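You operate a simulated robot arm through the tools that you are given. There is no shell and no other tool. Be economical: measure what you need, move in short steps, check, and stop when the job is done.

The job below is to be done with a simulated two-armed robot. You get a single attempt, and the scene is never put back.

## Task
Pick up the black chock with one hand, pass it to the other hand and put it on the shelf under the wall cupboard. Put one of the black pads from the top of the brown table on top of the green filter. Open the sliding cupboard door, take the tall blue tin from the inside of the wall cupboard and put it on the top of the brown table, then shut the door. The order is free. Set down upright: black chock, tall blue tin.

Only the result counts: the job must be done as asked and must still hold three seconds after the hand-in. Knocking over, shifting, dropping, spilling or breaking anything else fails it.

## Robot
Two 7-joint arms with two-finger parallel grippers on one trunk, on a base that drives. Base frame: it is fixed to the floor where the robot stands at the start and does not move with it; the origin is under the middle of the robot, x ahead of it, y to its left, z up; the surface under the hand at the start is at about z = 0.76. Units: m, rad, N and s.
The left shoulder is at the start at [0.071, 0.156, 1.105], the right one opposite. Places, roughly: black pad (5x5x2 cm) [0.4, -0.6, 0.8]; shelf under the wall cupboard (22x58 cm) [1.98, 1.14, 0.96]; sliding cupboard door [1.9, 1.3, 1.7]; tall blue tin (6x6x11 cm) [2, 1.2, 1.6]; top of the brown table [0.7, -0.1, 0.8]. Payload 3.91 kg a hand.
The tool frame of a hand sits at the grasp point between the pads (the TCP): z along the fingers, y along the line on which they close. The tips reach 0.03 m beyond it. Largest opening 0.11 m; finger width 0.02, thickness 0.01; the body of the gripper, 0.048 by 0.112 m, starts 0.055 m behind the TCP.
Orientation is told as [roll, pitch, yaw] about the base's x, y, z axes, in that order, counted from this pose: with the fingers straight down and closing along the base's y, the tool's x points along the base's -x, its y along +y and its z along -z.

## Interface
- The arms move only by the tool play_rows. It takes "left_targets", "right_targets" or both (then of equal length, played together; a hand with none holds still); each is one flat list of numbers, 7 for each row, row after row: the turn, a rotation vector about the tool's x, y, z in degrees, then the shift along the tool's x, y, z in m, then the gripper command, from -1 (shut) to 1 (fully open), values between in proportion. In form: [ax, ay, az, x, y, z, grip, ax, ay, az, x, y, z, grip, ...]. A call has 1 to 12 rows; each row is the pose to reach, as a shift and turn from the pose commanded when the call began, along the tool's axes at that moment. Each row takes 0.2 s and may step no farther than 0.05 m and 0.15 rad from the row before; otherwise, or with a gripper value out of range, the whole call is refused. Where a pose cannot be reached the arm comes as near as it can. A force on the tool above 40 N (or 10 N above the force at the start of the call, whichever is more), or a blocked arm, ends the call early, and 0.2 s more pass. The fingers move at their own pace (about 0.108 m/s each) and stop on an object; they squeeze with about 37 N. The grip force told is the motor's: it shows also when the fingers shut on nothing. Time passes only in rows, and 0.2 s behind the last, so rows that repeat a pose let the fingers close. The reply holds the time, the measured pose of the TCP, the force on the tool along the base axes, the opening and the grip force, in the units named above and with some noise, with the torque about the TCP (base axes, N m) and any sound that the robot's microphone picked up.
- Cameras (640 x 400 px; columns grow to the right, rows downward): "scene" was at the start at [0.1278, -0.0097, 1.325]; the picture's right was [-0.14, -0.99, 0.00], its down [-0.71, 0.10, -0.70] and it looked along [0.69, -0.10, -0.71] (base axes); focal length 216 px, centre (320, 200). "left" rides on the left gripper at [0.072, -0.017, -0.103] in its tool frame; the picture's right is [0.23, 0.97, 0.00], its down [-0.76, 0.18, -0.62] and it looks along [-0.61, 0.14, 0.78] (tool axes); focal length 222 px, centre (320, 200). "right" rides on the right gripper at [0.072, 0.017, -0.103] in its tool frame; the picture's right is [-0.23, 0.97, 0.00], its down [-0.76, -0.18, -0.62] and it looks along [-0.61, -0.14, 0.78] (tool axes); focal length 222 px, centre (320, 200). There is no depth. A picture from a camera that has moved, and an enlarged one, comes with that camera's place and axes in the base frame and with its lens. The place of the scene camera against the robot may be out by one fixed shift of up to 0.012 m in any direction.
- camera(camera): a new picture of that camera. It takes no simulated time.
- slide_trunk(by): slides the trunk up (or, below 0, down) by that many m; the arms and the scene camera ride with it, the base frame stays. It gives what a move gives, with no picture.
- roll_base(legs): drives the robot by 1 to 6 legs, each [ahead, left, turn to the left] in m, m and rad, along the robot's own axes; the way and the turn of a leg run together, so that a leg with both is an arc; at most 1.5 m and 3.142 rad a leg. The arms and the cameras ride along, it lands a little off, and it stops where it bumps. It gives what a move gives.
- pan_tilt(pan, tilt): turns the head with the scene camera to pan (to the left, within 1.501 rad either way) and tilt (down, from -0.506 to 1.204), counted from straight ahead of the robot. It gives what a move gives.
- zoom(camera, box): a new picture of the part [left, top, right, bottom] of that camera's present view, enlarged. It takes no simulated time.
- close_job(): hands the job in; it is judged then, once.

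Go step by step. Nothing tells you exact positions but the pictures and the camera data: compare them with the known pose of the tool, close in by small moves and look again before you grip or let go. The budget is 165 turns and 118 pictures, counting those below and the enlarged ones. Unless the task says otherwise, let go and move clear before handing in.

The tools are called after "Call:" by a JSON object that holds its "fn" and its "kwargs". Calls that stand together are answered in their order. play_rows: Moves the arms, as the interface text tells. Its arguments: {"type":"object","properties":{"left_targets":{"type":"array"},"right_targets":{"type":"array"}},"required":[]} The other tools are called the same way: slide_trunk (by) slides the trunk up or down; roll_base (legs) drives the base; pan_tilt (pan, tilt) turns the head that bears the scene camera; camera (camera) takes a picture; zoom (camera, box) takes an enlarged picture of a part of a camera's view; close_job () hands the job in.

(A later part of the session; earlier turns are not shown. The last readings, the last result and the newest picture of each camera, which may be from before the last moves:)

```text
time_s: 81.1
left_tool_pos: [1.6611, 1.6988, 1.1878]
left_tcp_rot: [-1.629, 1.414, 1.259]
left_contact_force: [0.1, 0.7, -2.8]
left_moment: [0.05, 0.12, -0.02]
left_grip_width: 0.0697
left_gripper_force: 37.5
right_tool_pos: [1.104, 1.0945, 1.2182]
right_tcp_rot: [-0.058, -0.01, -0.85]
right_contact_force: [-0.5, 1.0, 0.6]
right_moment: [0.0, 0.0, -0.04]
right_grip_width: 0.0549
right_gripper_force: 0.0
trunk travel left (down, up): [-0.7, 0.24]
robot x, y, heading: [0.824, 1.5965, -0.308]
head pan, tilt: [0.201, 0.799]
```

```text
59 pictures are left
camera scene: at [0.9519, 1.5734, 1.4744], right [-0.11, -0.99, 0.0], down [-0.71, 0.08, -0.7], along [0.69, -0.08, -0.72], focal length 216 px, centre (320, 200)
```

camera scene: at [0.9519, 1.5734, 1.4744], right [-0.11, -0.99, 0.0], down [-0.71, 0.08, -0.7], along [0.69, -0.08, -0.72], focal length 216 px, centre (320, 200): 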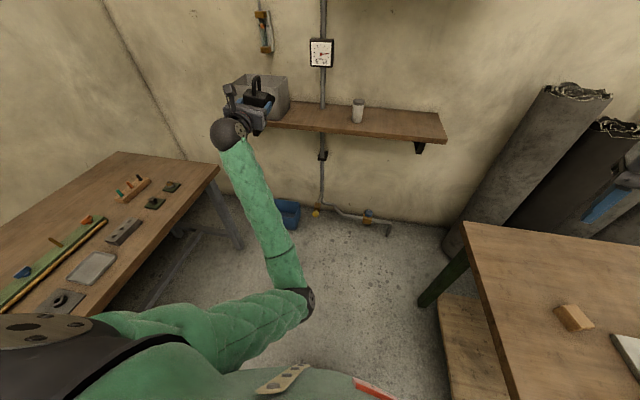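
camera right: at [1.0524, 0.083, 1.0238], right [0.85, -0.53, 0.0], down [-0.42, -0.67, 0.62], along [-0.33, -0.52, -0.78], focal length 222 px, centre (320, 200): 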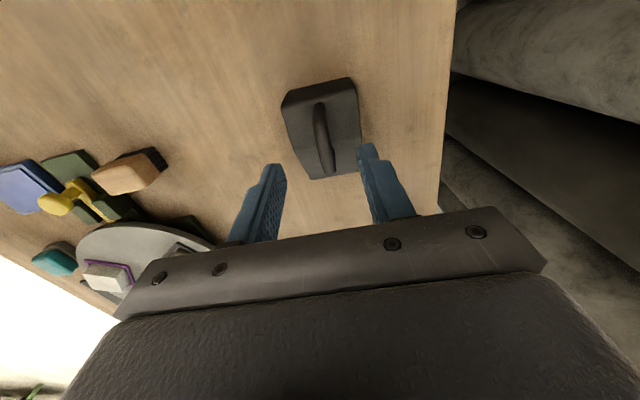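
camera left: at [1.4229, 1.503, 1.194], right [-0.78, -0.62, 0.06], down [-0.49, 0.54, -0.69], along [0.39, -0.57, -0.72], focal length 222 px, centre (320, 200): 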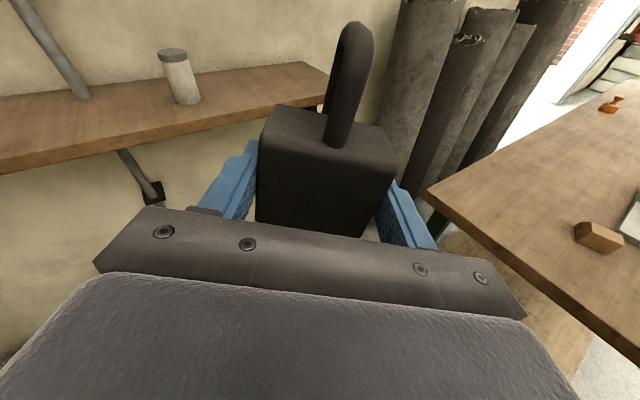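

The hand now points ahead but rolled about 9 degrees. I try to level it in place.

Call:
{"fn": "play_rows", "kwargs": {"left_targets": [0, 0, -3, 0, 0, 0, -1, 0, 0, -6, 0, 0, 0, -1, 0, 0, -9, 0, 0, 0, -1]}}

```text
time_s: 82.1
left_tool_pos: [1.6668, 1.7394, 1.1983]
left_tcp_rot: [-1.726, 1.478, 1.209]
left_contact_force: [-0.7, -0.3, -3.2]
left_moment: [0.03, 0.14, 0.02]
left_grip_width: 0.0697
left_gripper_force: 36.4
right_tool_pos: [1.1038, 1.0951, 1.2193]
right_tcp_rot: [-0.057, -0.011, -0.85]
right_contact_force: [-0.9, -0.4, -0.6]
right_moment: [0.02, 0.01, 0.0]
right_grip_width: 0.0551
right_gripper_force: 0.0
trunk travel left (down, up): [-0.7, 0.24]
robot x, y, heading: [0.8293, 1.5982, -0.312]
head pan, tilt: [0.201, 0.799]
stopped in row 3 (left hand): the arm was blocked; the commanded pose is now the measured one
```

It levels as it drifts left; a last bit of levelling with a small left shift.

Call:
{"fn": "play_rows", "kwargs": {"left_targets": [0, -0.4, -2.6, -0.003, -0.025, 0.003, -1, 0, -0.8, -5.3, -0.005, -0.05, 0.005, -1, 0, -0.8, -5.3, -0.005, -0.05, 0.005, -1]}}

```text
time_s: 82.9
left_tool_pos: [1.6809, 1.793, 1.1983]
left_tcp_rot: [-1.639, 1.564, 1.301]
left_contact_force: [-0.4, -0.4, -3.2]
left_moment: [0.02, 0.15, 0.01]
left_grip_width: 0.0698
left_gripper_force: 36.8
right_tool_pos: [1.1038, 1.0943, 1.218]
right_tcp_rot: [-0.059, -0.01, -0.849]
right_contact_force: [0.3, 0.1, 0.1]
right_moment: [-0.01, -0.02, -0.02]
right_grip_width: 0.0551
right_gripper_force: 0.0
trunk travel left (down, up): [-0.7, 0.24]
robot x, y, heading: [0.8227, 1.5965, -0.311]
head pan, tilt: [0.201, 0.799]
```

Level, pointing ahead. Now I turn the robot right so the chock swings in front of the free part of the shelf.

Call:
{"fn": "roll_base", "kwargs": {"legs": [[0, 0, -0.7]]}}

Call:
{"fn": "pan_tilt", "kwargs": {"pan": 0.45, "tilt": 0.6}}

Call:
{"fn": "camera", "kwargs": {"camera": "scene"}}

Call:
{"fn": "pan_tilt", "kwargs": {"pan": -0.7, "tilt": 0.9}}

Call:
{"fn": "camera", "kwargs": {"camera": "scene"}}

```text
time_s: 85.1
left_tool_pos: [1.6029, 1.1908, 1.1983]
left_tcp_rot: [-1.839, 1.566, 0.397]
left_contact_force: [-0.8, -0.1, -3.4]
left_moment: [0.09, 0.1, 0.0]
left_grip_width: 0.07
left_gripper_force: 37.3
right_tool_pos: [0.7119, 1.0352, 1.2183]
right_tcp_rot: [-0.057, -0.009, -1.555]
right_contact_force: [0.0, -0.2, 0.3]
right_moment: [-0.01, 0.02, 0.02]
right_grip_width: 0.055
right_gripper_force: 0.0
trunk travel left (down, up): [-0.7, 0.24]
robot x, y, heading: [0.8251, 1.5961, -1.025]
head pan, tilt: [0.201, 0.799]
```

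```text
time_s: 85.9
left_tool_pos: [1.6042, 1.192, 1.1982]
left_tcp_rot: [-1.814, 1.562, 0.422]
left_contact_force: [0.6, 0.2, -4.3]
left_moment: [0.06, 0.04, -0.01]
left_grip_width: 0.0698
left_gripper_force: 37.5
right_tool_pos: [0.7117, 1.0343, 1.2183]
right_tcp_rot: [-0.057, -0.011, -1.556]
right_contact_force: [0.1, 0.9, 0.0]
right_moment: [0.02, -0.02, 0.03]
right_grip_width: 0.0549
right_gripper_force: 0.0
trunk travel left (down, up): [-0.7, 0.24]
robot x, y, heading: [0.8253, 1.5978, -1.017]
head pan, tilt: [0.45, 0.6]
```

```text
58 pictures are left
camera scene: at [0.9247, 1.5074, 1.4912], right [-0.54, -0.84, 0.0], down [-0.48, 0.31, -0.82], along [0.69, -0.44, -0.57], focal length 216 px, centre (320, 200)
```

scene: 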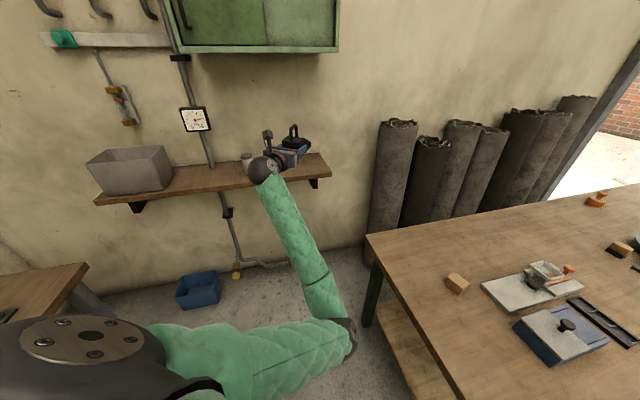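

```text
time_s: 87.3
left_tool_pos: [1.6037, 1.1917, 1.1985]
left_tcp_rot: [-1.808, 1.564, 0.427]
left_contact_force: [0.1, 0.6, -3.4]
left_moment: [0.15, 0.08, -0.01]
left_grip_width: 0.0695
left_gripper_force: 36.7
right_tool_pos: [0.7121, 1.035, 1.2192]
right_tcp_rot: [-0.058, -0.011, -1.555]
right_contact_force: [-0.5, 0.6, -0.5]
right_moment: [0.02, -0.03, -0.04]
right_grip_width: 0.0551
right_gripper_force: 0.0
trunk travel left (down, up): [-0.7, 0.24]
robot x, y, heading: [0.826, 1.599, -1.02]
head pan, tilt: [-0.7, 0.901]
```

```text
57 pictures are left
camera scene: at [0.839, 1.4803, 1.4665], right [-0.99, 0.15, 0.0], down [0.11, 0.78, -0.62], along [-0.09, -0.61, -0.78], focal length 216 px, centre (320, 200)
```

scene: 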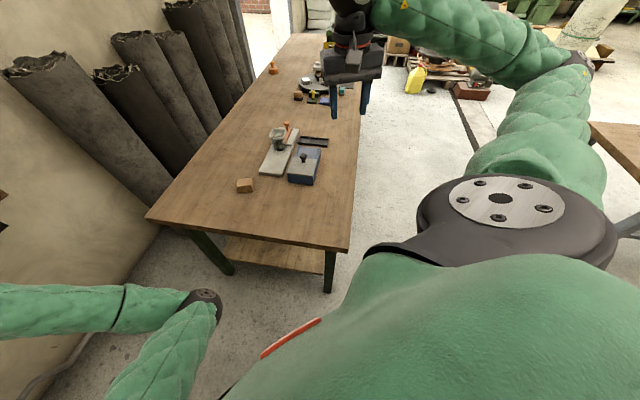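

Both arms are clear. I roll diagonally so that the chock comes over the shelf.

Call:
{"fn": "roll_base", "kwargs": {"legs": [[0.239, 0.167, 0]]}}

Call:
{"fn": "pan_tilt", "kwargs": {"pan": 0.5, "tilt": 0.6}}

Call:
{"fn": "camera", "kwargs": {"camera": "scene"}}

Call:
{"fn": "camera", "kwargs": {"camera": "left"}}

```text
time_s: 89.3
left_tool_pos: [1.8722, 1.0675, 1.1978]
left_tcp_rot: [-1.688, 1.565, 0.551]
left_contact_force: [-0.3, -0.1, -3.4]
left_moment: [0.12, 0.05, 0.03]
left_grip_width: 0.0698
left_gripper_force: 36.6
right_tool_pos: [0.9791, 0.9107, 1.219]
right_tcp_rot: [-0.059, -0.01, -1.555]
right_contact_force: [0.0, -0.7, 0.4]
right_moment: [0.01, 0.02, -0.01]
right_grip_width: 0.055
right_gripper_force: 0.1
trunk travel left (down, up): [-0.7, 0.24]
robot x, y, heading: [1.0938, 1.4724, -1.015]
head pan, tilt: [-0.7, 0.901]
```

```text
time_s: 90.7
left_tool_pos: [1.8716, 1.0663, 1.1983]
left_tcp_rot: [-1.783, 1.564, 0.455]
left_contact_force: [-1.2, -0.7, -3.3]
left_moment: [0.12, 0.11, 0.03]
left_grip_width: 0.0699
left_gripper_force: 37.0
right_tool_pos: [0.9804, 0.9092, 1.2182]
right_tcp_rot: [-0.058, -0.01, -1.555]
right_contact_force: [0.0, 0.2, 1.2]
right_moment: [-0.03, 0.02, 0.05]
right_grip_width: 0.0551
right_gripper_force: 0.1
trunk travel left (down, up): [-0.7, 0.24]
robot x, y, heading: [1.0918, 1.473, -1.019]
head pan, tilt: [0.499, 0.6]
```

```text
56 pictures are left
camera scene: at [1.1939, 1.3859, 1.4913], right [-0.5, -0.87, 0.0], down [-0.49, 0.28, -0.82], along [0.72, -0.41, -0.57], focal length 216 px, centre (320, 200)
```

scene: 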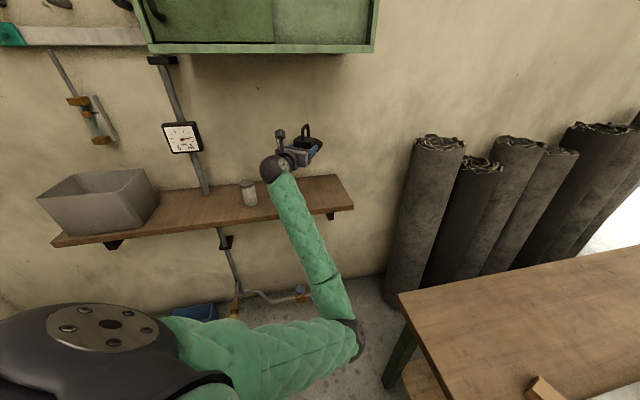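

```text
55 pictures are left
camera left: at [1.8195, 1.1587, 1.2707], right [-0.77, -0.6, 0.22], down [-0.52, 0.38, -0.76], along [0.38, -0.7, -0.61], focal length 222 px, centre (320, 200)
```

left: 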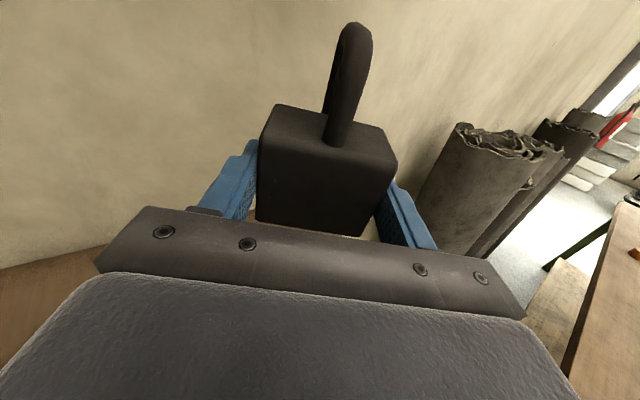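

The chock is over the free part of the shelf. I lower the trunk most of the way.

Call:
{"fn": "slide_trunk", "kwargs": {"by": -0.1}}

Call:
{"fn": "slide_trunk", "kwargs": {"by": -0.07}}

Call:
{"fn": "camera", "kwargs": {"camera": "scene"}}

Call:
{"fn": "camera", "kwargs": {"camera": "left"}}

```text
time_s: 92.0
left_tool_pos: [1.8714, 1.0674, 1.0998]
left_tcp_rot: [-1.838, 1.563, 0.398]
left_contact_force: [-0.7, 0.3, -3.4]
left_moment: [0.09, 0.06, -0.02]
left_grip_width: 0.0698
left_gripper_force: 37.2
right_tool_pos: [0.9791, 0.91, 1.1196]
right_tcp_rot: [-0.058, -0.01, -1.554]
right_contact_force: [-0.9, -0.7, -0.8]
right_moment: [0.0, -0.01, -0.01]
right_grip_width: 0.055
right_gripper_force: 0.0
trunk travel left (down, up): [-0.6, 0.34]
robot x, y, heading: [1.093, 1.4753, -1.021]
head pan, tilt: [0.499, 0.6]
```

```text
time_s: 93.1
left_tool_pos: [1.8708, 1.0668, 1.03]
left_tcp_rot: [-1.844, 1.565, 0.392]
left_contact_force: [1.1, -0.2, -3.3]
left_moment: [0.12, 0.06, 0.01]
left_grip_width: 0.0697
left_gripper_force: 36.7
right_tool_pos: [0.9795, 0.9097, 1.0489]
right_tcp_rot: [-0.058, -0.011, -1.556]
right_contact_force: [-0.2, 0.4, 0.1]
right_moment: [-0.06, -0.02, 0.01]
right_grip_width: 0.055
right_gripper_force: 0.0
trunk travel left (down, up): [-0.53, 0.41]
robot x, y, heading: [1.093, 1.4693, -1.019]
head pan, tilt: [0.499, 0.6]
```

```text
54 pictures are left
camera scene: at [1.1939, 1.3865, 1.3215], right [-0.5, -0.87, 0.0], down [-0.49, 0.28, -0.82], along [0.72, -0.41, -0.57], focal length 216 px, centre (320, 200)
```

scene: 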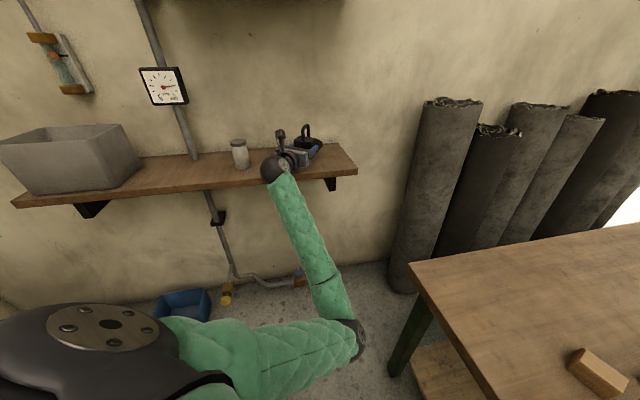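

```text
53 pictures are left
camera left: at [1.8194, 1.159, 1.101], right [-0.77, -0.6, 0.22], down [-0.52, 0.38, -0.76], along [0.38, -0.7, -0.61], focal length 222 px, centre (320, 200)
```

left: 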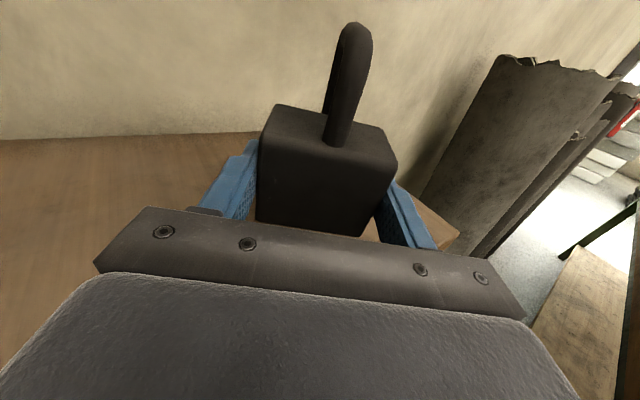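

Clearances look right; the shelf's right end is 10 cm beyond the chock. I lower by small trunk steps and watch the force.

Call:
{"fn": "slide_trunk", "kwargs": {"by": -0.025}}

Call:
{"fn": "slide_trunk", "kwargs": {"by": -0.006}}

```text
time_s: 93.8
left_tool_pos: [1.8704, 1.0677, 1.0042]
left_tcp_rot: [-1.84, 1.563, 0.397]
left_contact_force: [0.5, 0.9, -2.5]
left_moment: [0.13, 0.07, -0.02]
left_grip_width: 0.0697
left_gripper_force: 37.3
right_tool_pos: [0.9801, 0.9102, 1.0255]
right_tcp_rot: [-0.057, -0.01, -1.554]
right_contact_force: [0.1, 0.5, 0.0]
right_moment: [-0.01, -0.02, -0.02]
right_grip_width: 0.0551
right_gripper_force: 0.0
trunk travel left (down, up): [-0.505, 0.435]
robot x, y, heading: [1.0915, 1.4719, -1.021]
head pan, tilt: [0.499, 0.6]
```

```text
time_s: 94.4
left_tool_pos: [1.8715, 1.0671, 0.9984]
left_tcp_rot: [-1.81, 1.564, 0.425]
left_contact_force: [-0.5, 0.6, -3.8]
left_moment: [0.09, 0.13, 0.0]
left_grip_width: 0.07
left_gripper_force: 37.1
right_tool_pos: [0.98, 0.9104, 1.0181]
right_tcp_rot: [-0.058, -0.01, -1.555]
right_contact_force: [-0.3, 0.4, -0.5]
right_moment: [-0.01, -0.01, 0.0]
right_grip_width: 0.0552
right_gripper_force: 0.0
trunk travel left (down, up): [-0.499, 0.441]
robot x, y, heading: [1.0911, 1.4721, -1.019]
head pan, tilt: [0.499, 0.6]
```

Call:
{"fn": "slide_trunk", "kwargs": {"by": -0.006}}

Call:
{"fn": "zoom", "kwargs": {"camera": "scene", "box": [240, 90, 370, 220]}}

```text
time_s: 94.9
left_tool_pos: [1.8693, 1.068, 0.9931]
left_tcp_rot: [-1.871, 1.564, 0.366]
left_contact_force: [-8.6, 4.0, 2.5]
left_moment: [0.63, 0.58, 0.37]
left_grip_width: 0.0699
left_gripper_force: 36.8
right_tool_pos: [0.9793, 0.9088, 1.0126]
right_tcp_rot: [-0.057, -0.012, -1.555]
right_contact_force: [0.1, 0.8, 0.1]
right_moment: [0.02, 0.02, 0.0]
right_grip_width: 0.0549
right_gripper_force: 0.1
trunk travel left (down, up): [-0.493, 0.447]
robot x, y, heading: [1.0909, 1.4706, -1.014]
head pan, tilt: [0.499, 0.6]
```

```text
3.08 times, centred on (305, 155) of scene
camera zoom: at [1.1927, 1.3865, 1.2843], right [-0.5, -0.87, 0.0], down [-0.49, 0.28, -0.83], along [0.72, -0.41, -0.56], focal length 664 px, centre (366, 338)
```

zoom: 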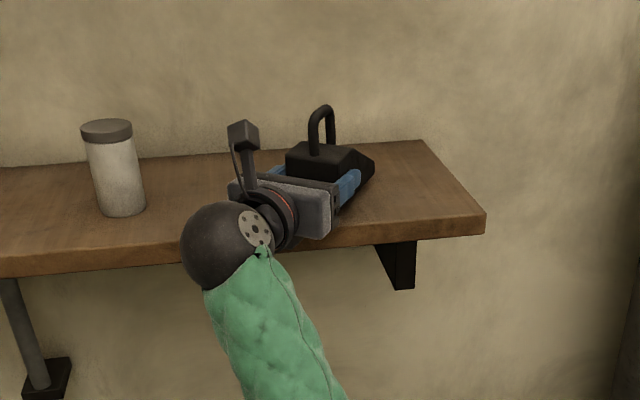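

The touch comes from the gripper's rear against the shelf's front edge, not the chock. I lift slightly, draw the hand back 2 cm, and lower again.

Call:
{"fn": "slide_trunk", "kwargs": {"by": 0.012}}

Call:
{"fn": "roll_base", "kwargs": {"legs": [[-0.016, -0.014, 0]]}}

Call:
{"fn": "slide_trunk", "kwargs": {"by": -0.01}}

```text
time_s: 95.5
left_tool_pos: [1.8711, 1.0661, 1.0035]
left_tcp_rot: [-1.722, 1.563, 0.514]
left_contact_force: [-1.0, -0.6, -2.8]
left_moment: [0.09, 0.08, 0.02]
left_grip_width: 0.0697
left_gripper_force: 37.1
right_tool_pos: [0.9805, 0.91, 1.0238]
right_tcp_rot: [-0.059, -0.01, -1.555]
right_contact_force: [0.0, 0.2, -0.3]
right_moment: [-0.01, -0.01, 0.0]
right_grip_width: 0.0549
right_gripper_force: 0.0
trunk travel left (down, up): [-0.505, 0.435]
robot x, y, heading: [1.0962, 1.4668, -1.019]
head pan, tilt: [0.499, 0.6]
```

```text
time_s: 96.3
left_tool_pos: [1.8506, 1.0737, 1.0059]
left_tcp_rot: [-1.948, 1.563, 0.286]
left_contact_force: [-0.5, -0.8, -2.5]
left_moment: [0.1, 0.15, 0.03]
left_grip_width: 0.0698
left_gripper_force: 37.2
right_tool_pos: [0.9577, 0.9154, 1.0243]
right_tcp_rot: [-0.055, -0.01, -1.557]
right_contact_force: [-0.7, 0.1, 0.1]
right_moment: [-0.03, -0.05, -0.01]
right_grip_width: 0.0552
right_gripper_force: 0.0
trunk travel left (down, up): [-0.505, 0.435]
robot x, y, heading: [1.0759, 1.4783, -1.023]
head pan, tilt: [0.499, 0.6]
```

```text
time_s: 96.9
left_tool_pos: [1.8522, 1.075, 0.9936]
left_tcp_rot: [-1.817, 1.562, 0.418]
left_contact_force: [-0.4, 0.7, -3.0]
left_moment: [0.09, 0.09, 0.04]
left_grip_width: 0.0699
left_gripper_force: 37.6
right_tool_pos: [0.9596, 0.9151, 1.0139]
right_tcp_rot: [-0.055, -0.01, -1.554]
right_contact_force: [-0.3, 0.5, 0.2]
right_moment: [-0.03, 0.02, 0.02]
right_grip_width: 0.055
right_gripper_force: 0.2
trunk travel left (down, up): [-0.495, 0.445]
robot x, y, heading: [1.0769, 1.4774, -1.017]
head pan, tilt: [0.499, 0.6]
```

No contact now at the same height. I lower on in 4 mm steps.

Call:
{"fn": "slide_trunk", "kwargs": {"by": -0.004}}

Call:
{"fn": "slide_trunk", "kwargs": {"by": -0.003}}

Call:
{"fn": "zoom", "kwargs": {"camera": "scene", "box": [250, 110, 370, 210]}}

```text
time_s: 97.4
left_tool_pos: [1.8516, 1.0742, 0.9898]
left_tcp_rot: [-1.816, 1.564, 0.421]
left_contact_force: [-0.6, 0.4, -3.1]
left_moment: [0.11, 0.09, -0.01]
left_grip_width: 0.0698
left_gripper_force: 37.2
right_tool_pos: [0.9599, 0.9151, 1.0096]
right_tcp_rot: [-0.059, -0.011, -1.556]
right_contact_force: [-0.9, -1.2, -0.2]
right_moment: [0.0, 0.05, -0.01]
right_grip_width: 0.0549
right_gripper_force: 0.0
trunk travel left (down, up): [-0.491, 0.449]
robot x, y, heading: [1.0699, 1.482, -1.015]
head pan, tilt: [0.499, 0.6]
```

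```text
time_s: 97.9
left_tool_pos: [1.8509, 1.0732, 0.9872]
left_tcp_rot: [-1.823, 1.563, 0.414]
left_contact_force: [0.4, -0.5, -3.5]
left_moment: [0.13, 0.08, 0.0]
left_grip_width: 0.0696
left_gripper_force: 37.5
right_tool_pos: [0.9591, 0.9159, 1.0073]
right_tcp_rot: [-0.059, -0.01, -1.555]
right_contact_force: [1.0, -0.2, -0.4]
right_moment: [0.0, 0.0, 0.02]
right_grip_width: 0.0548
right_gripper_force: 0.1
trunk travel left (down, up): [-0.488, 0.452]
robot x, y, heading: [1.0741, 1.4737, -1.017]
head pan, tilt: [0.499, 0.6]
```

```text
4.00 times, centred on (310, 160) of scene
camera zoom: at [1.1738, 1.3921, 1.2793], right [-0.5, -0.87, 0.0], down [-0.49, 0.28, -0.82], along [0.72, -0.41, -0.57], focal length 863 px, centre (360, 360)
```

zoom: 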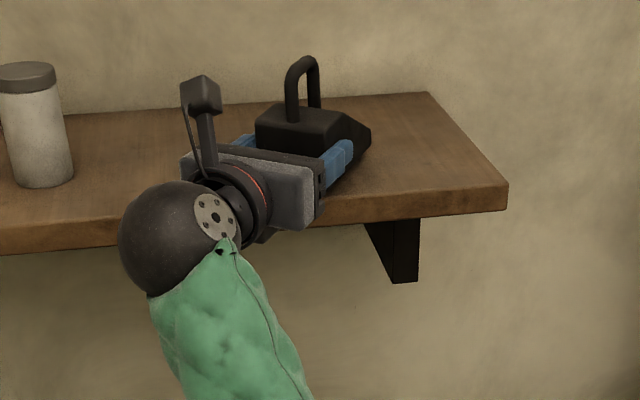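

Still free. On downward.

Call:
{"fn": "slide_trunk", "kwargs": {"by": -0.003}}

Call:
{"fn": "slide_trunk", "kwargs": {"by": -0.003}}

```text
time_s: 98.5
left_tool_pos: [1.8515, 1.0728, 0.985]
left_tcp_rot: [-1.829, 1.562, 0.407]
left_contact_force: [-0.2, -0.3, -3.6]
left_moment: [0.11, 0.07, 0.0]
left_grip_width: 0.0701
left_gripper_force: 37.0
right_tool_pos: [0.9595, 0.9161, 1.0042]
right_tcp_rot: [-0.058, -0.01, -1.556]
right_contact_force: [-0.4, -0.2, 0.3]
right_moment: [0.0, 0.0, 0.0]
right_grip_width: 0.055
right_gripper_force: 0.1
trunk travel left (down, up): [-0.485, 0.455]
robot x, y, heading: [1.0759, 1.4754, -1.018]
head pan, tilt: [0.499, 0.6]
```

```text
time_s: 99.0
left_tool_pos: [1.8523, 1.0739, 0.9809]
left_tcp_rot: [-1.867, 1.561, 0.371]
left_contact_force: [1.4, -0.8, -0.3]
left_moment: [0.03, 0.12, 0.04]
left_grip_width: 0.07
left_gripper_force: 36.9
right_tool_pos: [0.9587, 0.915, 1.0014]
right_tcp_rot: [-0.057, -0.012, -1.554]
right_contact_force: [-0.4, 0.9, -0.1]
right_moment: [-0.01, -0.01, 0.05]
right_grip_width: 0.0549
right_gripper_force: 0.0
trunk travel left (down, up): [-0.482, 0.458]
robot x, y, heading: [1.0741, 1.4771, -1.023]
head pan, tilt: [0.499, 0.6]
```

The weight is being taken up. One more 2 mm step, then a look.

Call:
{"fn": "slide_trunk", "kwargs": {"by": -0.002}}

Call:
{"fn": "zoom", "kwargs": {"camera": "scene", "box": [270, 110, 350, 190]}}

```text
time_s: 99.5
left_tool_pos: [1.8511, 1.073, 0.981]
left_tcp_rot: [-2.175, 1.562, 0.062]
left_contact_force: [15.2, -7.5, 23.0]
left_moment: [-0.68, 0.31, 0.53]
left_grip_width: 0.07
left_gripper_force: 37.2
right_tool_pos: [0.9589, 0.9155, 0.9991]
right_tcp_rot: [-0.058, -0.01, -1.556]
right_contact_force: [0.0, 0.1, 0.7]
right_moment: [-0.03, -0.02, -0.01]
right_grip_width: 0.055
right_gripper_force: 0.1
trunk travel left (down, up): [-0.48, 0.46]
robot x, y, heading: [1.0727, 1.4777, -1.019]
head pan, tilt: [0.499, 0.6]
```

```text
5.00 times, centred on (310, 150) of scene
camera zoom: at [1.1733, 1.3923, 1.2718], right [-0.5, -0.87, 0.0], down [-0.49, 0.28, -0.83], along [0.72, -0.41, -0.56], focal length 1079 px, centre (370, 450)
```

zoom: 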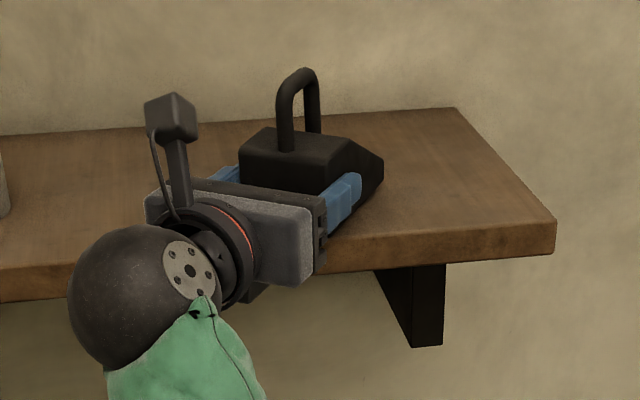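

The chock is bearing on the shelf (about 26 N). I open the fingers slowly.

Call:
{"fn": "play_rows", "kwargs": {"left_targets": [0, 0, 0, 0, 0, 0, 0.3, 0, 0, 0, 0, 0, 0, 0.45, 0, 0, 0, 0, 0, 0, 0.6, 0, 0, 0, 0, 0, 0, 0.75]}}

Call:
{"fn": "zoom", "kwargs": {"camera": "scene", "box": [270, 110, 350, 190]}}

Call:
{"fn": "camera", "kwargs": {"camera": "left"}}

```text
time_s: 100.5
left_tool_pos: [1.8507, 1.0732, 0.9787]
left_tcp_rot: [-1.811, 1.562, 0.424]
left_contact_force: [0.2, -0.2, -0.2]
left_moment: [-0.04, 0.0, 0.01]
left_grip_width: 0.0961
left_gripper_force: 0.1
right_tool_pos: [0.9596, 0.9158, 0.9989]
right_tcp_rot: [-0.057, -0.011, -1.555]
right_contact_force: [-0.6, -1.0, -0.6]
right_moment: [-0.02, 0.0, -0.01]
right_grip_width: 0.0552
right_gripper_force: 0.1
trunk travel left (down, up): [-0.48, 0.46]
robot x, y, heading: [1.0713, 1.4771, -1.023]
head pan, tilt: [0.499, 0.6]
```

```text
5.00 times, centred on (310, 150) of scene
camera zoom: at [1.1735, 1.392, 1.2713], right [-0.5, -0.87, 0.0], down [-0.49, 0.28, -0.82], along [0.72, -0.41, -0.57], focal length 1079 px, centre (370, 450)
```

zoom: 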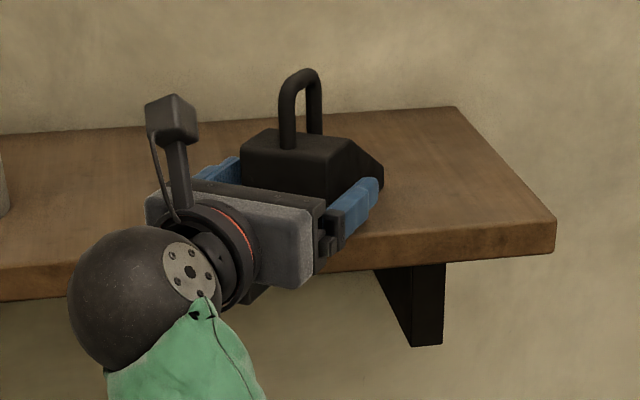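

```text
48 pictures are left
camera left: at [1.7989, 1.1646, 1.0509], right [-0.77, -0.6, 0.22], down [-0.52, 0.38, -0.76], along [0.38, -0.7, -0.61], focal length 222 px, centre (320, 200)
```

left: 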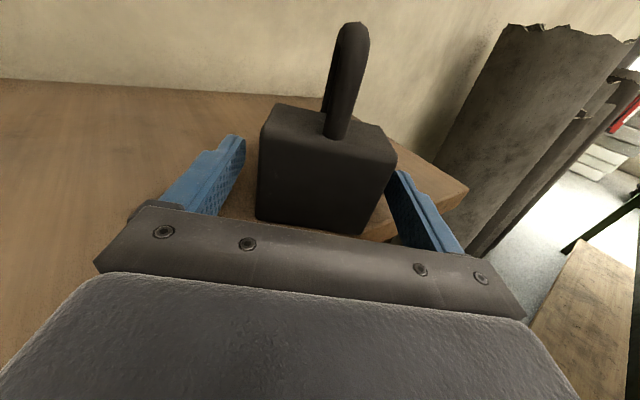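

The chock stands upright on the shelf. I back the robot straight off along the fingers.

Call:
{"fn": "roll_base", "kwargs": {"legs": [[-0.25, -0.029, 0]]}}

Call:
{"fn": "pan_tilt", "kwargs": {"pan": 0.6, "tilt": 0.2}}

Call:
{"fn": "camera", "kwargs": {"camera": "scene"}}

```text
time_s: 102.3
left_tool_pos: [1.6963, 1.2735, 0.9809]
left_tcp_rot: [-1.968, 1.562, 0.274]
left_contact_force: [-1.1, -0.3, -0.6]
left_moment: [0.02, 0.01, -0.02]
left_grip_width: 0.0965
left_gripper_force: 0.0
right_tool_pos: [0.8055, 1.1121, 0.9991]
right_tcp_rot: [-0.057, -0.01, -1.551]
right_contact_force: [0.5, -0.5, 0.3]
right_moment: [-0.01, -0.01, 0.0]
right_grip_width: 0.0551
right_gripper_force: 0.0
trunk travel left (down, up): [-0.48, 0.46]
robot x, y, heading: [0.9158, 1.6758, -1.02]
head pan, tilt: [0.499, 0.6]
```

```text
time_s: 103.2
left_tool_pos: [1.6956, 1.2724, 0.9808]
left_tcp_rot: [-1.846, 1.561, 0.392]
left_contact_force: [-0.5, -0.8, 0.7]
left_moment: [0.01, -0.02, 0.0]
left_grip_width: 0.0963
left_gripper_force: 0.0
right_tool_pos: [0.8042, 1.1123, 0.9999]
right_tcp_rot: [-0.056, -0.01, -1.551]
right_contact_force: [0.0, 0.6, 0.3]
right_moment: [-0.02, 0.01, -0.01]
right_grip_width: 0.0546
right_gripper_force: 0.1
trunk travel left (down, up): [-0.48, 0.46]
robot x, y, heading: [0.9211, 1.6779, -1.014]
head pan, tilt: [0.6, 0.201]
```

```text
47 pictures are left
camera scene: at [1.0268, 1.5953, 1.3081], right [-0.4, -0.92, 0.0], down [-0.18, 0.08, -0.98], along [0.9, -0.4, -0.2], focal length 216 px, centre (320, 200)
```

scene: 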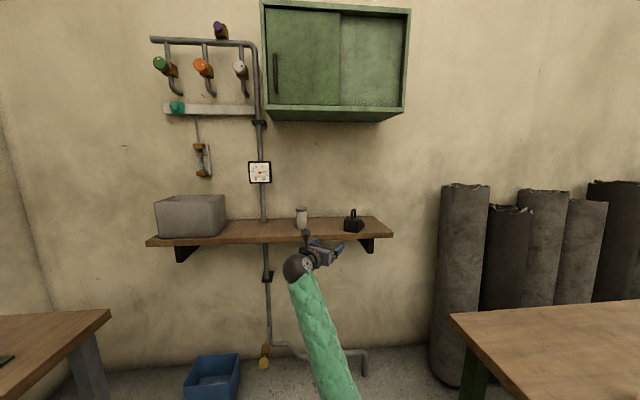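

The chock stands on the shelf, well settled. Before the cupboard I undo the left arm's awkward posture, starting by turning that hand back to point right.

Call:
{"fn": "play_rows", "kwargs": {"left_targets": [-8, 0, 0, 0, 0.01, -0.01, 1, -16, 0, 0, 0, 0.022, -0.02, 1, -24, 0, 0, 0, 0.035, -0.03, 1, -32, 0, 0, 0, 0.048, -0.04, 1, -40, 0, 0, 0, 0.06, -0.05, 1, -48, 0, 0, 0, 0.073, -0.06, 1, -56, 0, 0, 0, 0.086, -0.07, 1, -64, 0, 0, 0, 0.1, -0.08, 1, -72, 0, 0, 0, 0.112, -0.08, 1, -80, 0, 0, 0, 0.125, -0.08, 1, -88, 0, 0, 0, 0.138, -0.08, 1, -96, 0, 0, 0, 0.15, -0.08, 1]}}

```text
time_s: 105.8
left_tool_pos: [1.5282, 1.2426, 0.9771]
left_tcp_rot: [-0.167, 1.564, 0.393]
left_contact_force: [0.0, 0.1, 0.8]
left_moment: [0.04, -0.03, 0.04]
left_grip_width: 0.1101
left_gripper_force: 0.0
right_tool_pos: [0.8056, 1.1124, 0.9997]
right_tcp_rot: [-0.058, -0.01, -1.552]
right_contact_force: [0.7, -0.1, 0.0]
right_moment: [0.01, 0.03, -0.01]
right_grip_width: 0.0551
right_gripper_force: 0.1
trunk travel left (down, up): [-0.48, 0.46]
robot x, y, heading: [0.9176, 1.677, -1.016]
head pan, tilt: [0.6, 0.201]
```

Good. Now the reverse turn back to fingers-down.

Call:
{"fn": "play_rows", "kwargs": {"left_targets": [-4.9, -4.9, 4.9, 0.01, 0, 0, 1, -9.8, -9.8, 9.8, 0.02, 0, 0, 1, -14.7, -14.7, 14.7, 0.03, 0, 0, 1, -19.6, -19.6, 19.6, 0.04, 0, 0, 1, -24.5, -24.5, 24.5, 0.05, 0, 0, 1, -29.4, -29.4, 29.4, 0.06, 0, 0, 1, -34.3, -34.3, 34.3, 0.07, 0, 0, 1, -39.2, -39.2, 39.2, 0.08, 0, 0, 1, -44.1, -44.1, 44.1, 0.08, 0, 0, 1, -49, -49, 49, 0.08, 0, 0, 1, -53.9, -53.9, 53.9, 0.08, 0, 0, 1, -58.8, -58.8, 58.8, 0.08, 0, 0, 1]}}

Call:
{"fn": "play_rows", "kwargs": {"left_targets": [-4.9, -4.9, 4.9, 0, 0, 0, 0, -10, -10, 10, 0, 0, 0, 0]}}

Call:
{"fn": "pan_tilt", "kwargs": {"pan": 0.6, "tilt": 0.7}}

Call:
{"fn": "camera", "kwargs": {"camera": "scene"}}

```text
time_s: 108.4
left_tool_pos: [1.5297, 1.2422, 1.058]
left_tcp_rot: [-0.158, 0.194, -0.838]
left_contact_force: [0.0, 0.6, 1.0]
left_moment: [0.02, 0.02, 0.02]
left_grip_width: 0.1102
left_gripper_force: 0.1
right_tool_pos: [0.8038, 1.1127, 0.9979]
right_tcp_rot: [-0.059, -0.01, -1.552]
right_contact_force: [0.1, -0.4, 0.6]
right_moment: [0.02, 0.01, -0.04]
right_grip_width: 0.0547
right_gripper_force: 0.1
trunk travel left (down, up): [-0.48, 0.46]
robot x, y, heading: [0.9185, 1.6753, -1.017]
head pan, tilt: [0.6, 0.201]
```

```text
refused: row 2 steps farther than a row can; nothing moved
```

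```text
time_s: 109.3
left_tool_pos: [1.5276, 1.243, 1.0587]
left_tcp_rot: [-0.161, 0.196, -0.838]
left_contact_force: [0.0, -0.7, 0.6]
left_moment: [0.02, 0.0, 0.02]
left_grip_width: 0.11
left_gripper_force: 0.1
right_tool_pos: [0.8056, 1.1122, 0.9997]
right_tcp_rot: [-0.058, -0.011, -1.551]
right_contact_force: [0.3, 0.1, 0.9]
right_moment: [0.0, -0.03, 0.0]
right_grip_width: 0.0549
right_gripper_force: 0.0
trunk travel left (down, up): [-0.48, 0.46]
robot x, y, heading: [0.9191, 1.6753, -1.018]
head pan, tilt: [0.6, 0.7]
```

```text
46 pictures are left
camera scene: at [1.0195, 1.5987, 1.2628], right [-0.4, -0.92, 0.0], down [-0.59, 0.26, -0.77], along [0.7, -0.31, -0.64], focal length 216 px, centre (320, 200)
```

scene: 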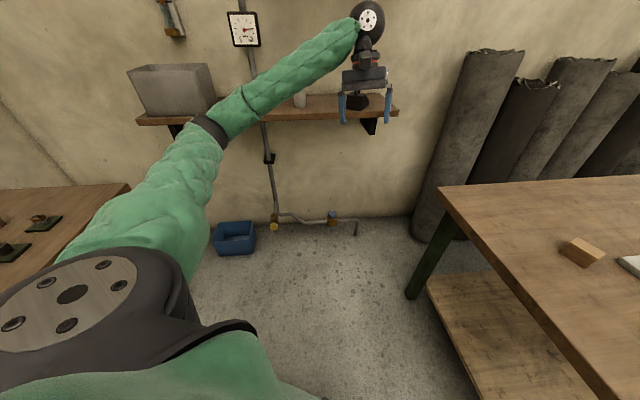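

The left arm is back in its natural posture. I turn square to the wall in front of the cupboard and raise the trunk.

Call:
{"fn": "roll_base", "kwargs": {"legs": [[0, 0, 0.705], [0, -0.1, 0]]}}

Call:
{"fn": "slide_trunk", "kwargs": {"by": 0.4}}

Call:
{"fn": "pan_tilt", "kwargs": {"pan": 0, "tilt": 0.1}}

Call:
{"fn": "camera", "kwargs": {"camera": "scene"}}

```text
time_s: 112.3
left_tool_pos: [1.6332, 1.6457, 1.0583]
left_tcp_rot: [-0.159, 0.196, -0.133]
left_contact_force: [-0.6, 0.5, 0.3]
left_moment: [0.04, -0.03, 0.0]
left_grip_width: 0.1099
left_gripper_force: 0.0
right_tool_pos: [1.1662, 1.0784, 0.9987]
right_tcp_rot: [-0.056, -0.008, -0.846]
right_contact_force: [0.9, 0.7, 0.0]
right_moment: [0.05, 0.01, 0.01]
right_grip_width: 0.0549
right_gripper_force: 0.1
trunk travel left (down, up): [-0.48, 0.46]
robot x, y, heading: [0.8932, 1.5832, -0.308]
head pan, tilt: [0.6, 0.7]
```

```text
time_s: 116.2
left_tool_pos: [1.6332, 1.6463, 1.457]
left_tcp_rot: [-0.162, 0.195, -0.132]
left_contact_force: [0.1, -0.7, 0.0]
left_moment: [0.0, 0.02, -0.01]
left_grip_width: 0.11
left_gripper_force: 0.0
right_tool_pos: [1.1674, 1.0792, 1.4002]
right_tcp_rot: [-0.059, -0.01, -0.848]
right_contact_force: [0.2, -0.5, 0.1]
right_moment: [0.0, -0.01, -0.01]
right_grip_width: 0.0549
right_gripper_force: 0.0
trunk travel left (down, up): [-0.88, 0.06]
robot x, y, heading: [0.8922, 1.58, -0.309]
head pan, tilt: [0.6, 0.7]
```

```text
time_s: 117.2
left_tool_pos: [1.6332, 1.6471, 1.458]
left_tcp_rot: [-0.161, 0.196, -0.134]
left_contact_force: [-0.2, -0.4, -0.2]
left_moment: [-0.01, 0.0, -0.03]
left_grip_width: 0.1099
left_gripper_force: 0.0
right_tool_pos: [1.1678, 1.0801, 1.3991]
right_tcp_rot: [-0.059, -0.01, -0.847]
right_contact_force: [0.8, 0.9, 1.2]
right_moment: [0.02, 0.01, -0.03]
right_grip_width: 0.0549
right_gripper_force: 0.0
trunk travel left (down, up): [-0.88, 0.06]
robot x, y, heading: [0.8907, 1.5817, -0.311]
head pan, tilt: [0.0, 0.099]
```

```text
45 pictures are left
camera scene: at [1.0211, 1.5385, 1.7174], right [-0.3, -0.95, 0.0], down [-0.1, 0.03, -0.99], along [0.95, -0.3, -0.1], focal length 216 px, centre (320, 200)
```

scene: 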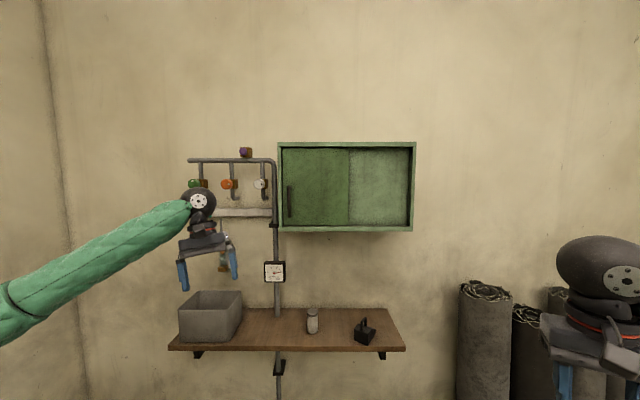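

The handle bar is at about [1.88, 1.40, 1.62]. I square the right hand up and move it forward and in, then will tilt it.

Call:
{"fn": "play_rows", "kwargs": {"right_targets": [0, 0, -7.7, -0.009, 0.034, -0.025, 0, 0, 0, -15.4, -0.0175, 0.0685, -0.05, 0, 0, 0, -23.1, -0.026, 0.103, -0.075, 0, 0, 0, -30.9, -0.035, 0.137, -0.1, 0]}}

Call:
{"fn": "zoom", "kwargs": {"camera": "scene", "box": [265, 135, 425, 240]}}

```text
time_s: 118.2
left_tool_pos: [1.6379, 1.6465, 1.4554]
left_tcp_rot: [-0.161, 0.197, -0.133]
left_contact_force: [0.5, -0.5, 0.2]
left_moment: [0.01, 0.04, 0.01]
left_grip_width: 0.1101
left_gripper_force: 0.1
right_tool_pos: [1.3037, 1.1477, 1.4877]
right_tcp_rot: [-0.056, 0.024, -0.307]
right_contact_force: [-0.1, -0.1, -0.6]
right_moment: [0.0, 0.04, 0.01]
right_grip_width: 0.055
right_gripper_force: 0.2
trunk travel left (down, up): [-0.88, 0.06]
robot x, y, heading: [0.8879, 1.5803, -0.314]
head pan, tilt: [0.0, 0.099]
```

```text
3.81 times, centred on (345, 188) of scene
camera zoom: at [1.0251, 1.5391, 1.717], right [-0.31, -0.95, 0.0], down [-0.1, 0.03, -0.99], along [0.95, -0.3, -0.1], focal length 822 px, centre (225, 248)
```

zoom: 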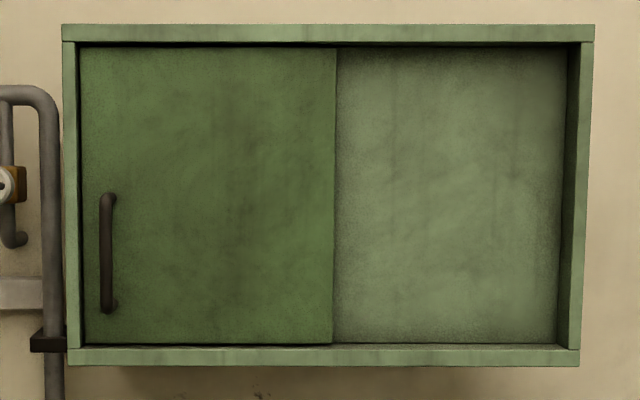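

The door is the front panel, its handle close to the left frame; it will slide some 26 cm right. I tilt the right hand forward and bring it in front of the handle's height, moving the left hand aside.

Call:
{"fn": "play_rows", "kwargs": {"right_targets": [-0.4, -5.6, 0, -0.008, 0.042, -0.014, -0.3, -0.7, -11.2, 0, -0.016, 0.084, -0.029, -0.3, -1.1, -16.8, 0, -0.023, 0.127, -0.043, -0.3, -1.4, -22.4, 0, -0.031, 0.169, -0.058, -0.3, -1.8, -28, 0, -0.039, 0.211, -0.072, -0.3, -2.1, -33.6, 0, -0.047, 0.253, -0.087, -0.3, -2.5, -39.2, 0, -0.054, 0.296, -0.101, -0.3, -2.8, -44.8, 0, -0.062, 0.338, -0.116, -0.3, -3.2, -50.4, 0, -0.07, 0.38, -0.13, -0.3], "left_targets": [0, 0, 0, 0.015, 0.017, 0, 0, 0, 0, 0, 0.03, 0.034, 0, 0, 0, 0, 0, 0.045, 0.05, 0, 0, 0, 0, 0, 0.06, 0.067, 0, 0, 0, 0, 0, 0.075, 0.084, 0, 0, 0, 0, 0, 0.09, 0.1, 0, 0, 0, 0, 0, 0.105, 0.117, 0, 0, 0, 0, 0, 0.12, 0.134, 0, 0, 0, 0, 0, 0.13, 0.15, 0, 0]}}

Call:
{"fn": "camera", "kwargs": {"camera": "scene"}}

```text
time_s: 120.2
left_tool_pos: [1.521, 1.8148, 1.4599]
left_tcp_rot: [-0.162, 0.193, -0.136]
left_contact_force: [-1.1, 0.5, -0.7]
left_moment: [-0.02, 0.01, 0.01]
left_grip_width: 0.0548
left_gripper_force: 0.1
right_tool_pos: [1.482, 1.4964, 1.5992]
right_tcp_rot: [-0.01, -0.862, -0.276]
right_contact_force: [0.0, 0.3, 0.0]
right_moment: [0.0, 0.02, 0.01]
right_grip_width: 0.0384
right_gripper_force: 0.1
trunk travel left (down, up): [-0.88, 0.06]
robot x, y, heading: [0.8891, 1.5793, -0.31]
head pan, tilt: [0.0, 0.099]
```

```text
43 pictures are left
camera scene: at [1.0206, 1.5422, 1.7176], right [-0.31, -0.95, 0.0], down [-0.09, 0.03, -1.0], along [0.95, -0.3, -0.1], focal length 216 px, centre (320, 200)
```

scene: 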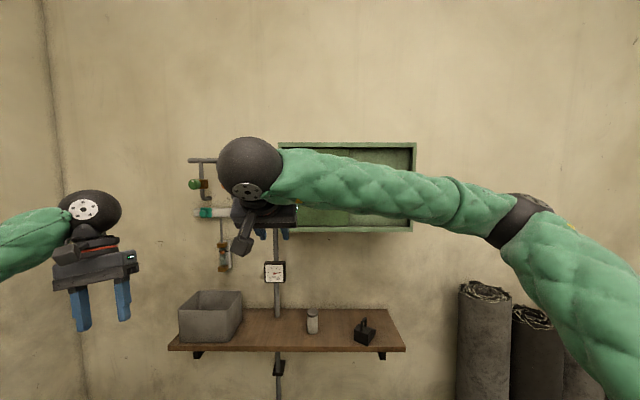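

Hand posture is good. I roll ahead 0.3 m and look through the right wrist camera.

Call:
{"fn": "roll_base", "kwargs": {"legs": [[0.3, 0, 0]]}}

Call:
{"fn": "camera", "kwargs": {"camera": "right"}}

Call:
{"fn": "camera", "kwargs": {"camera": "scene"}}

```text
time_s: 122.2
left_tool_pos: [1.8023, 1.7213, 1.4599]
left_tcp_rot: [-0.161, 0.194, -0.135]
left_contact_force: [-0.8, 0.0, -0.8]
left_moment: [-0.02, 0.0, 0.04]
left_grip_width: 0.055
left_gripper_force: 0.1
right_tool_pos: [1.7627, 1.4028, 1.5986]
right_tcp_rot: [-0.01, -0.86, -0.278]
right_contact_force: [-1.5, -0.8, 0.3]
right_moment: [0.01, -0.02, -0.01]
right_grip_width: 0.0386
right_gripper_force: 0.0
trunk travel left (down, up): [-0.88, 0.06]
robot x, y, heading: [1.1715, 1.4879, -0.309]
head pan, tilt: [0.0, 0.099]
```

```text
42 pictures are left
camera right: at [1.6486, 1.4555, 1.6099], right [0.42, 0.89, 0.17], down [-0.02, -0.17, 0.98], along [0.91, -0.41, -0.05], focal length 222 px, centre (320, 200)
```

right: 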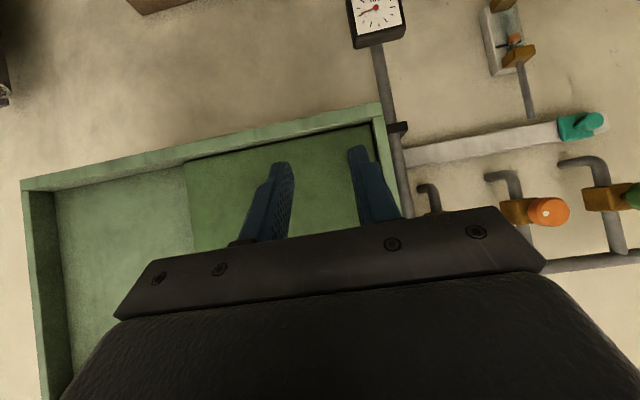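

```text
41 pictures are left
camera scene: at [1.3026, 1.4482, 1.7177], right [-0.31, -0.95, 0.0], down [-0.09, 0.03, -1.0], along [0.95, -0.3, -0.1], focal length 216 px, centre (320, 200)
```

scene: 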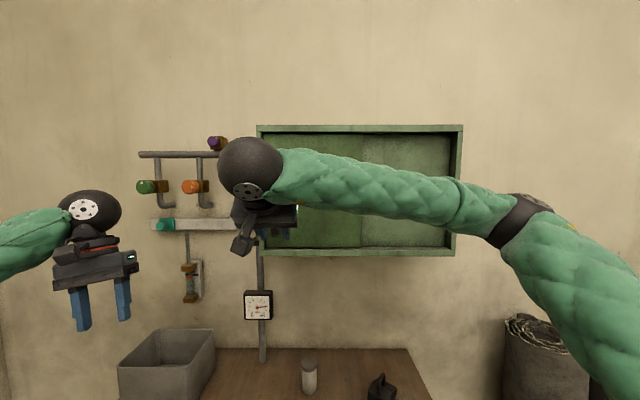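

The handle should lie behind the left finger in this view. I shift the hand 3 cm left and look again.

Call:
{"fn": "play_rows", "kwargs": {"right_targets": [0, 0, 0, -0.0057, 0.015, -0.005, 0, 0, 0, 0, -0.0114, 0.029, -0.0098, 0.1]}}

Call:
{"fn": "camera", "kwargs": {"camera": "right"}}

```text
time_s: 122.8
left_tool_pos: [1.8038, 1.7231, 1.4597]
left_tcp_rot: [-0.159, 0.193, -0.132]
left_contact_force: [-0.3, -0.1, 0.2]
left_moment: [0.01, -0.02, -0.01]
left_grip_width: 0.0551
left_gripper_force: 0.0
right_tool_pos: [1.7707, 1.4314, 1.6133]
right_tcp_rot: [-0.009, -0.859, -0.278]
right_contact_force: [-0.3, -0.5, 0.9]
right_moment: [0.02, -0.01, -0.02]
right_grip_width: 0.0606
right_gripper_force: 0.2
trunk travel left (down, up): [-0.88, 0.06]
robot x, y, heading: [1.1744, 1.4893, -0.308]
head pan, tilt: [0.0, 0.099]
```

```text
40 pictures are left
camera right: at [1.6568, 1.484, 1.6239], right [0.42, 0.89, 0.17], down [-0.02, -0.17, 0.98], along [0.91, -0.42, -0.05], focal length 222 px, centre (320, 200)
```

right: 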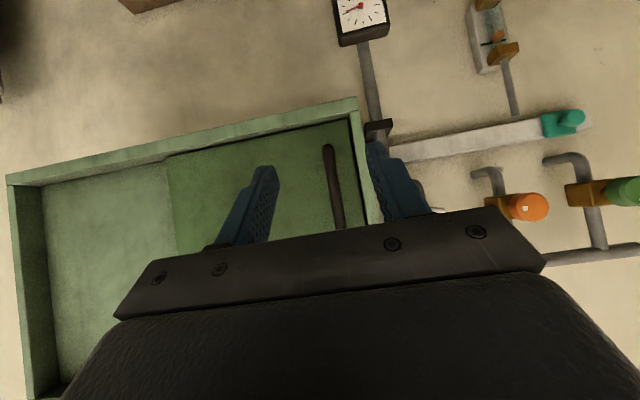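

The handle bar now shows between the fingers, at about [1.877, 1.401]. I advance 10 cm horizontally around it and look.

Call:
{"fn": "play_rows", "kwargs": {"right_targets": [0, 0, 0, -0.02, 0, 0.023, -0.2, 0, 0, 0, -0.042, 0, 0.049, -0.2, 0, 0, 0, -0.065, 0, 0.0758, -0.2]}}

Call:
{"fn": "camera", "kwargs": {"camera": "right"}}

```text
time_s: 123.6
left_tool_pos: [1.8061, 1.7209, 1.4589]
left_tcp_rot: [-0.161, 0.195, -0.132]
left_contact_force: [0.2, -0.2, 0.2]
left_moment: [0.04, 0.01, -0.01]
left_grip_width: 0.055
left_gripper_force: 0.1
right_tool_pos: [1.8697, 1.4022, 1.6113]
right_tcp_rot: [-0.009, -0.859, -0.277]
right_contact_force: [0.2, 0.5, 0.9]
right_moment: [0.01, 0.05, 0.02]
right_grip_width: 0.0438
right_gripper_force: 0.0
trunk travel left (down, up): [-0.88, 0.06]
robot x, y, heading: [1.1731, 1.4845, -0.314]
head pan, tilt: [0.0, 0.099]
```

```text
39 pictures are left
camera right: at [1.7551, 1.4544, 1.623], right [0.42, 0.89, 0.17], down [-0.02, -0.17, 0.98], along [0.91, -0.41, -0.05], focal length 222 px, centre (320, 200)
```

right: 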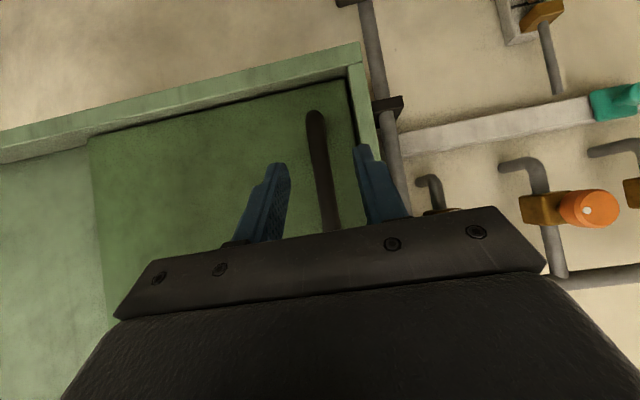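

The bar is centred but still near the fingertips. I go 2 cm deeper and close.

Call:
{"fn": "play_rows", "kwargs": {"right_targets": [0, 0, 0, -0.0065, 0, 0.0075, -0.2, 0, 0, 0, -0.013, 0, 0.0152, -0.2, 0, 0, 0, -0.013, 0, 0.0152, -0.6, 0, 0, 0, -0.013, 0, 0.0152, -1, 0, 0, 0, -0.013, 0, 0.0152, -1]}}

Call:
{"fn": "camera", "kwargs": {"camera": "right"}}

```text
time_s: 124.8
left_tool_pos: [1.8054, 1.7182, 1.4605]
left_tcp_rot: [-0.159, 0.196, -0.133]
left_contact_force: [0.0, 0.4, -0.2]
left_moment: [0.01, 0.01, 0.0]
left_grip_width: 0.0551
left_gripper_force: 0.1
right_tool_pos: [1.8884, 1.3947, 1.6122]
right_tcp_rot: [-0.007, -0.859, -0.282]
right_contact_force: [-0.2, -8.1, -4.0]
right_moment: [-0.02, -0.3, -0.25]
right_grip_width: 0.0137
right_gripper_force: 44.9
trunk travel left (down, up): [-0.88, 0.06]
robot x, y, heading: [1.1741, 1.489, -0.313]
head pan, tilt: [0.0, 0.099]
```

```text
38 pictures are left
camera right: at [1.7734, 1.4478, 1.6241], right [0.42, 0.89, 0.17], down [-0.02, -0.17, 0.98], along [0.91, -0.42, -0.05], focal length 222 px, centre (320, 200)
```

right: 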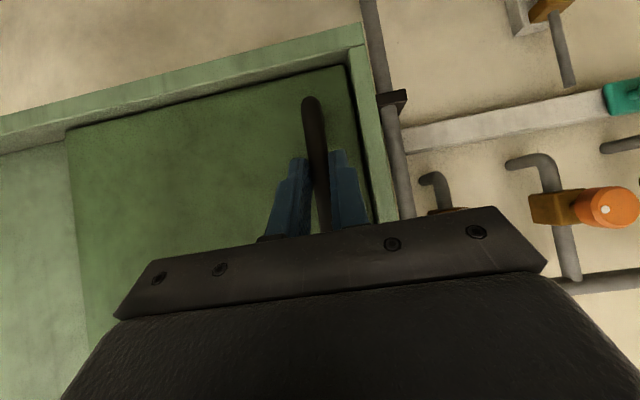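

The handle is gripped. I draw the door to the right along the wall, 12 cm first.

Call:
{"fn": "play_rows", "kwargs": {"right_targets": [0, 0, 0, 0.0004, -0.025, -0.0005, -1, 0, 0, 0, 0.0009, -0.05, -0.001, -1, 0, 0, 0, 0.0013, -0.075, -0.0015, -1, 0, 0, 0, 0.0017, -0.1, -0.002, -1, 0, 0, 0, 0.002, -0.12, -0.0024, -1]}}

Call:
{"fn": "camera", "kwargs": {"camera": "right"}}

```text
time_s: 126.0
left_tool_pos: [1.8033, 1.7186, 1.4621]
left_tcp_rot: [-0.159, 0.193, -0.133]
left_contact_force: [0.7, -0.9, 0.0]
left_moment: [-0.02, -0.01, -0.01]
left_grip_width: 0.0548
left_gripper_force: 0.1
right_tool_pos: [1.8536, 1.2867, 1.6132]
right_tcp_rot: [-0.012, -0.853, -0.275]
right_contact_force: [-8.4, 1.1, -7.5]
right_moment: [0.24, -0.72, 0.07]
right_grip_width: 0.0136
right_gripper_force: 44.7
trunk travel left (down, up): [-0.88, 0.06]
robot x, y, heading: [1.1662, 1.484, -0.309]
head pan, tilt: [0.0, 0.099]
stopped in row 5 (right hand): the force on the tool passed its limit at 42 N (the readings are from after the stop); the commanded pose is now the measured one
```

```text
37 pictures are left
camera right: at [1.7376, 1.3376, 1.6247], right [0.42, 0.89, 0.16], down [-0.02, -0.17, 0.98], along [0.91, -0.41, -0.06], focal length 222 px, centre (320, 200)
```

right: 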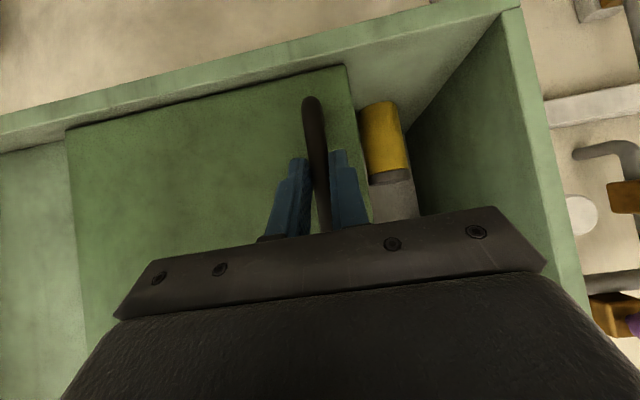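

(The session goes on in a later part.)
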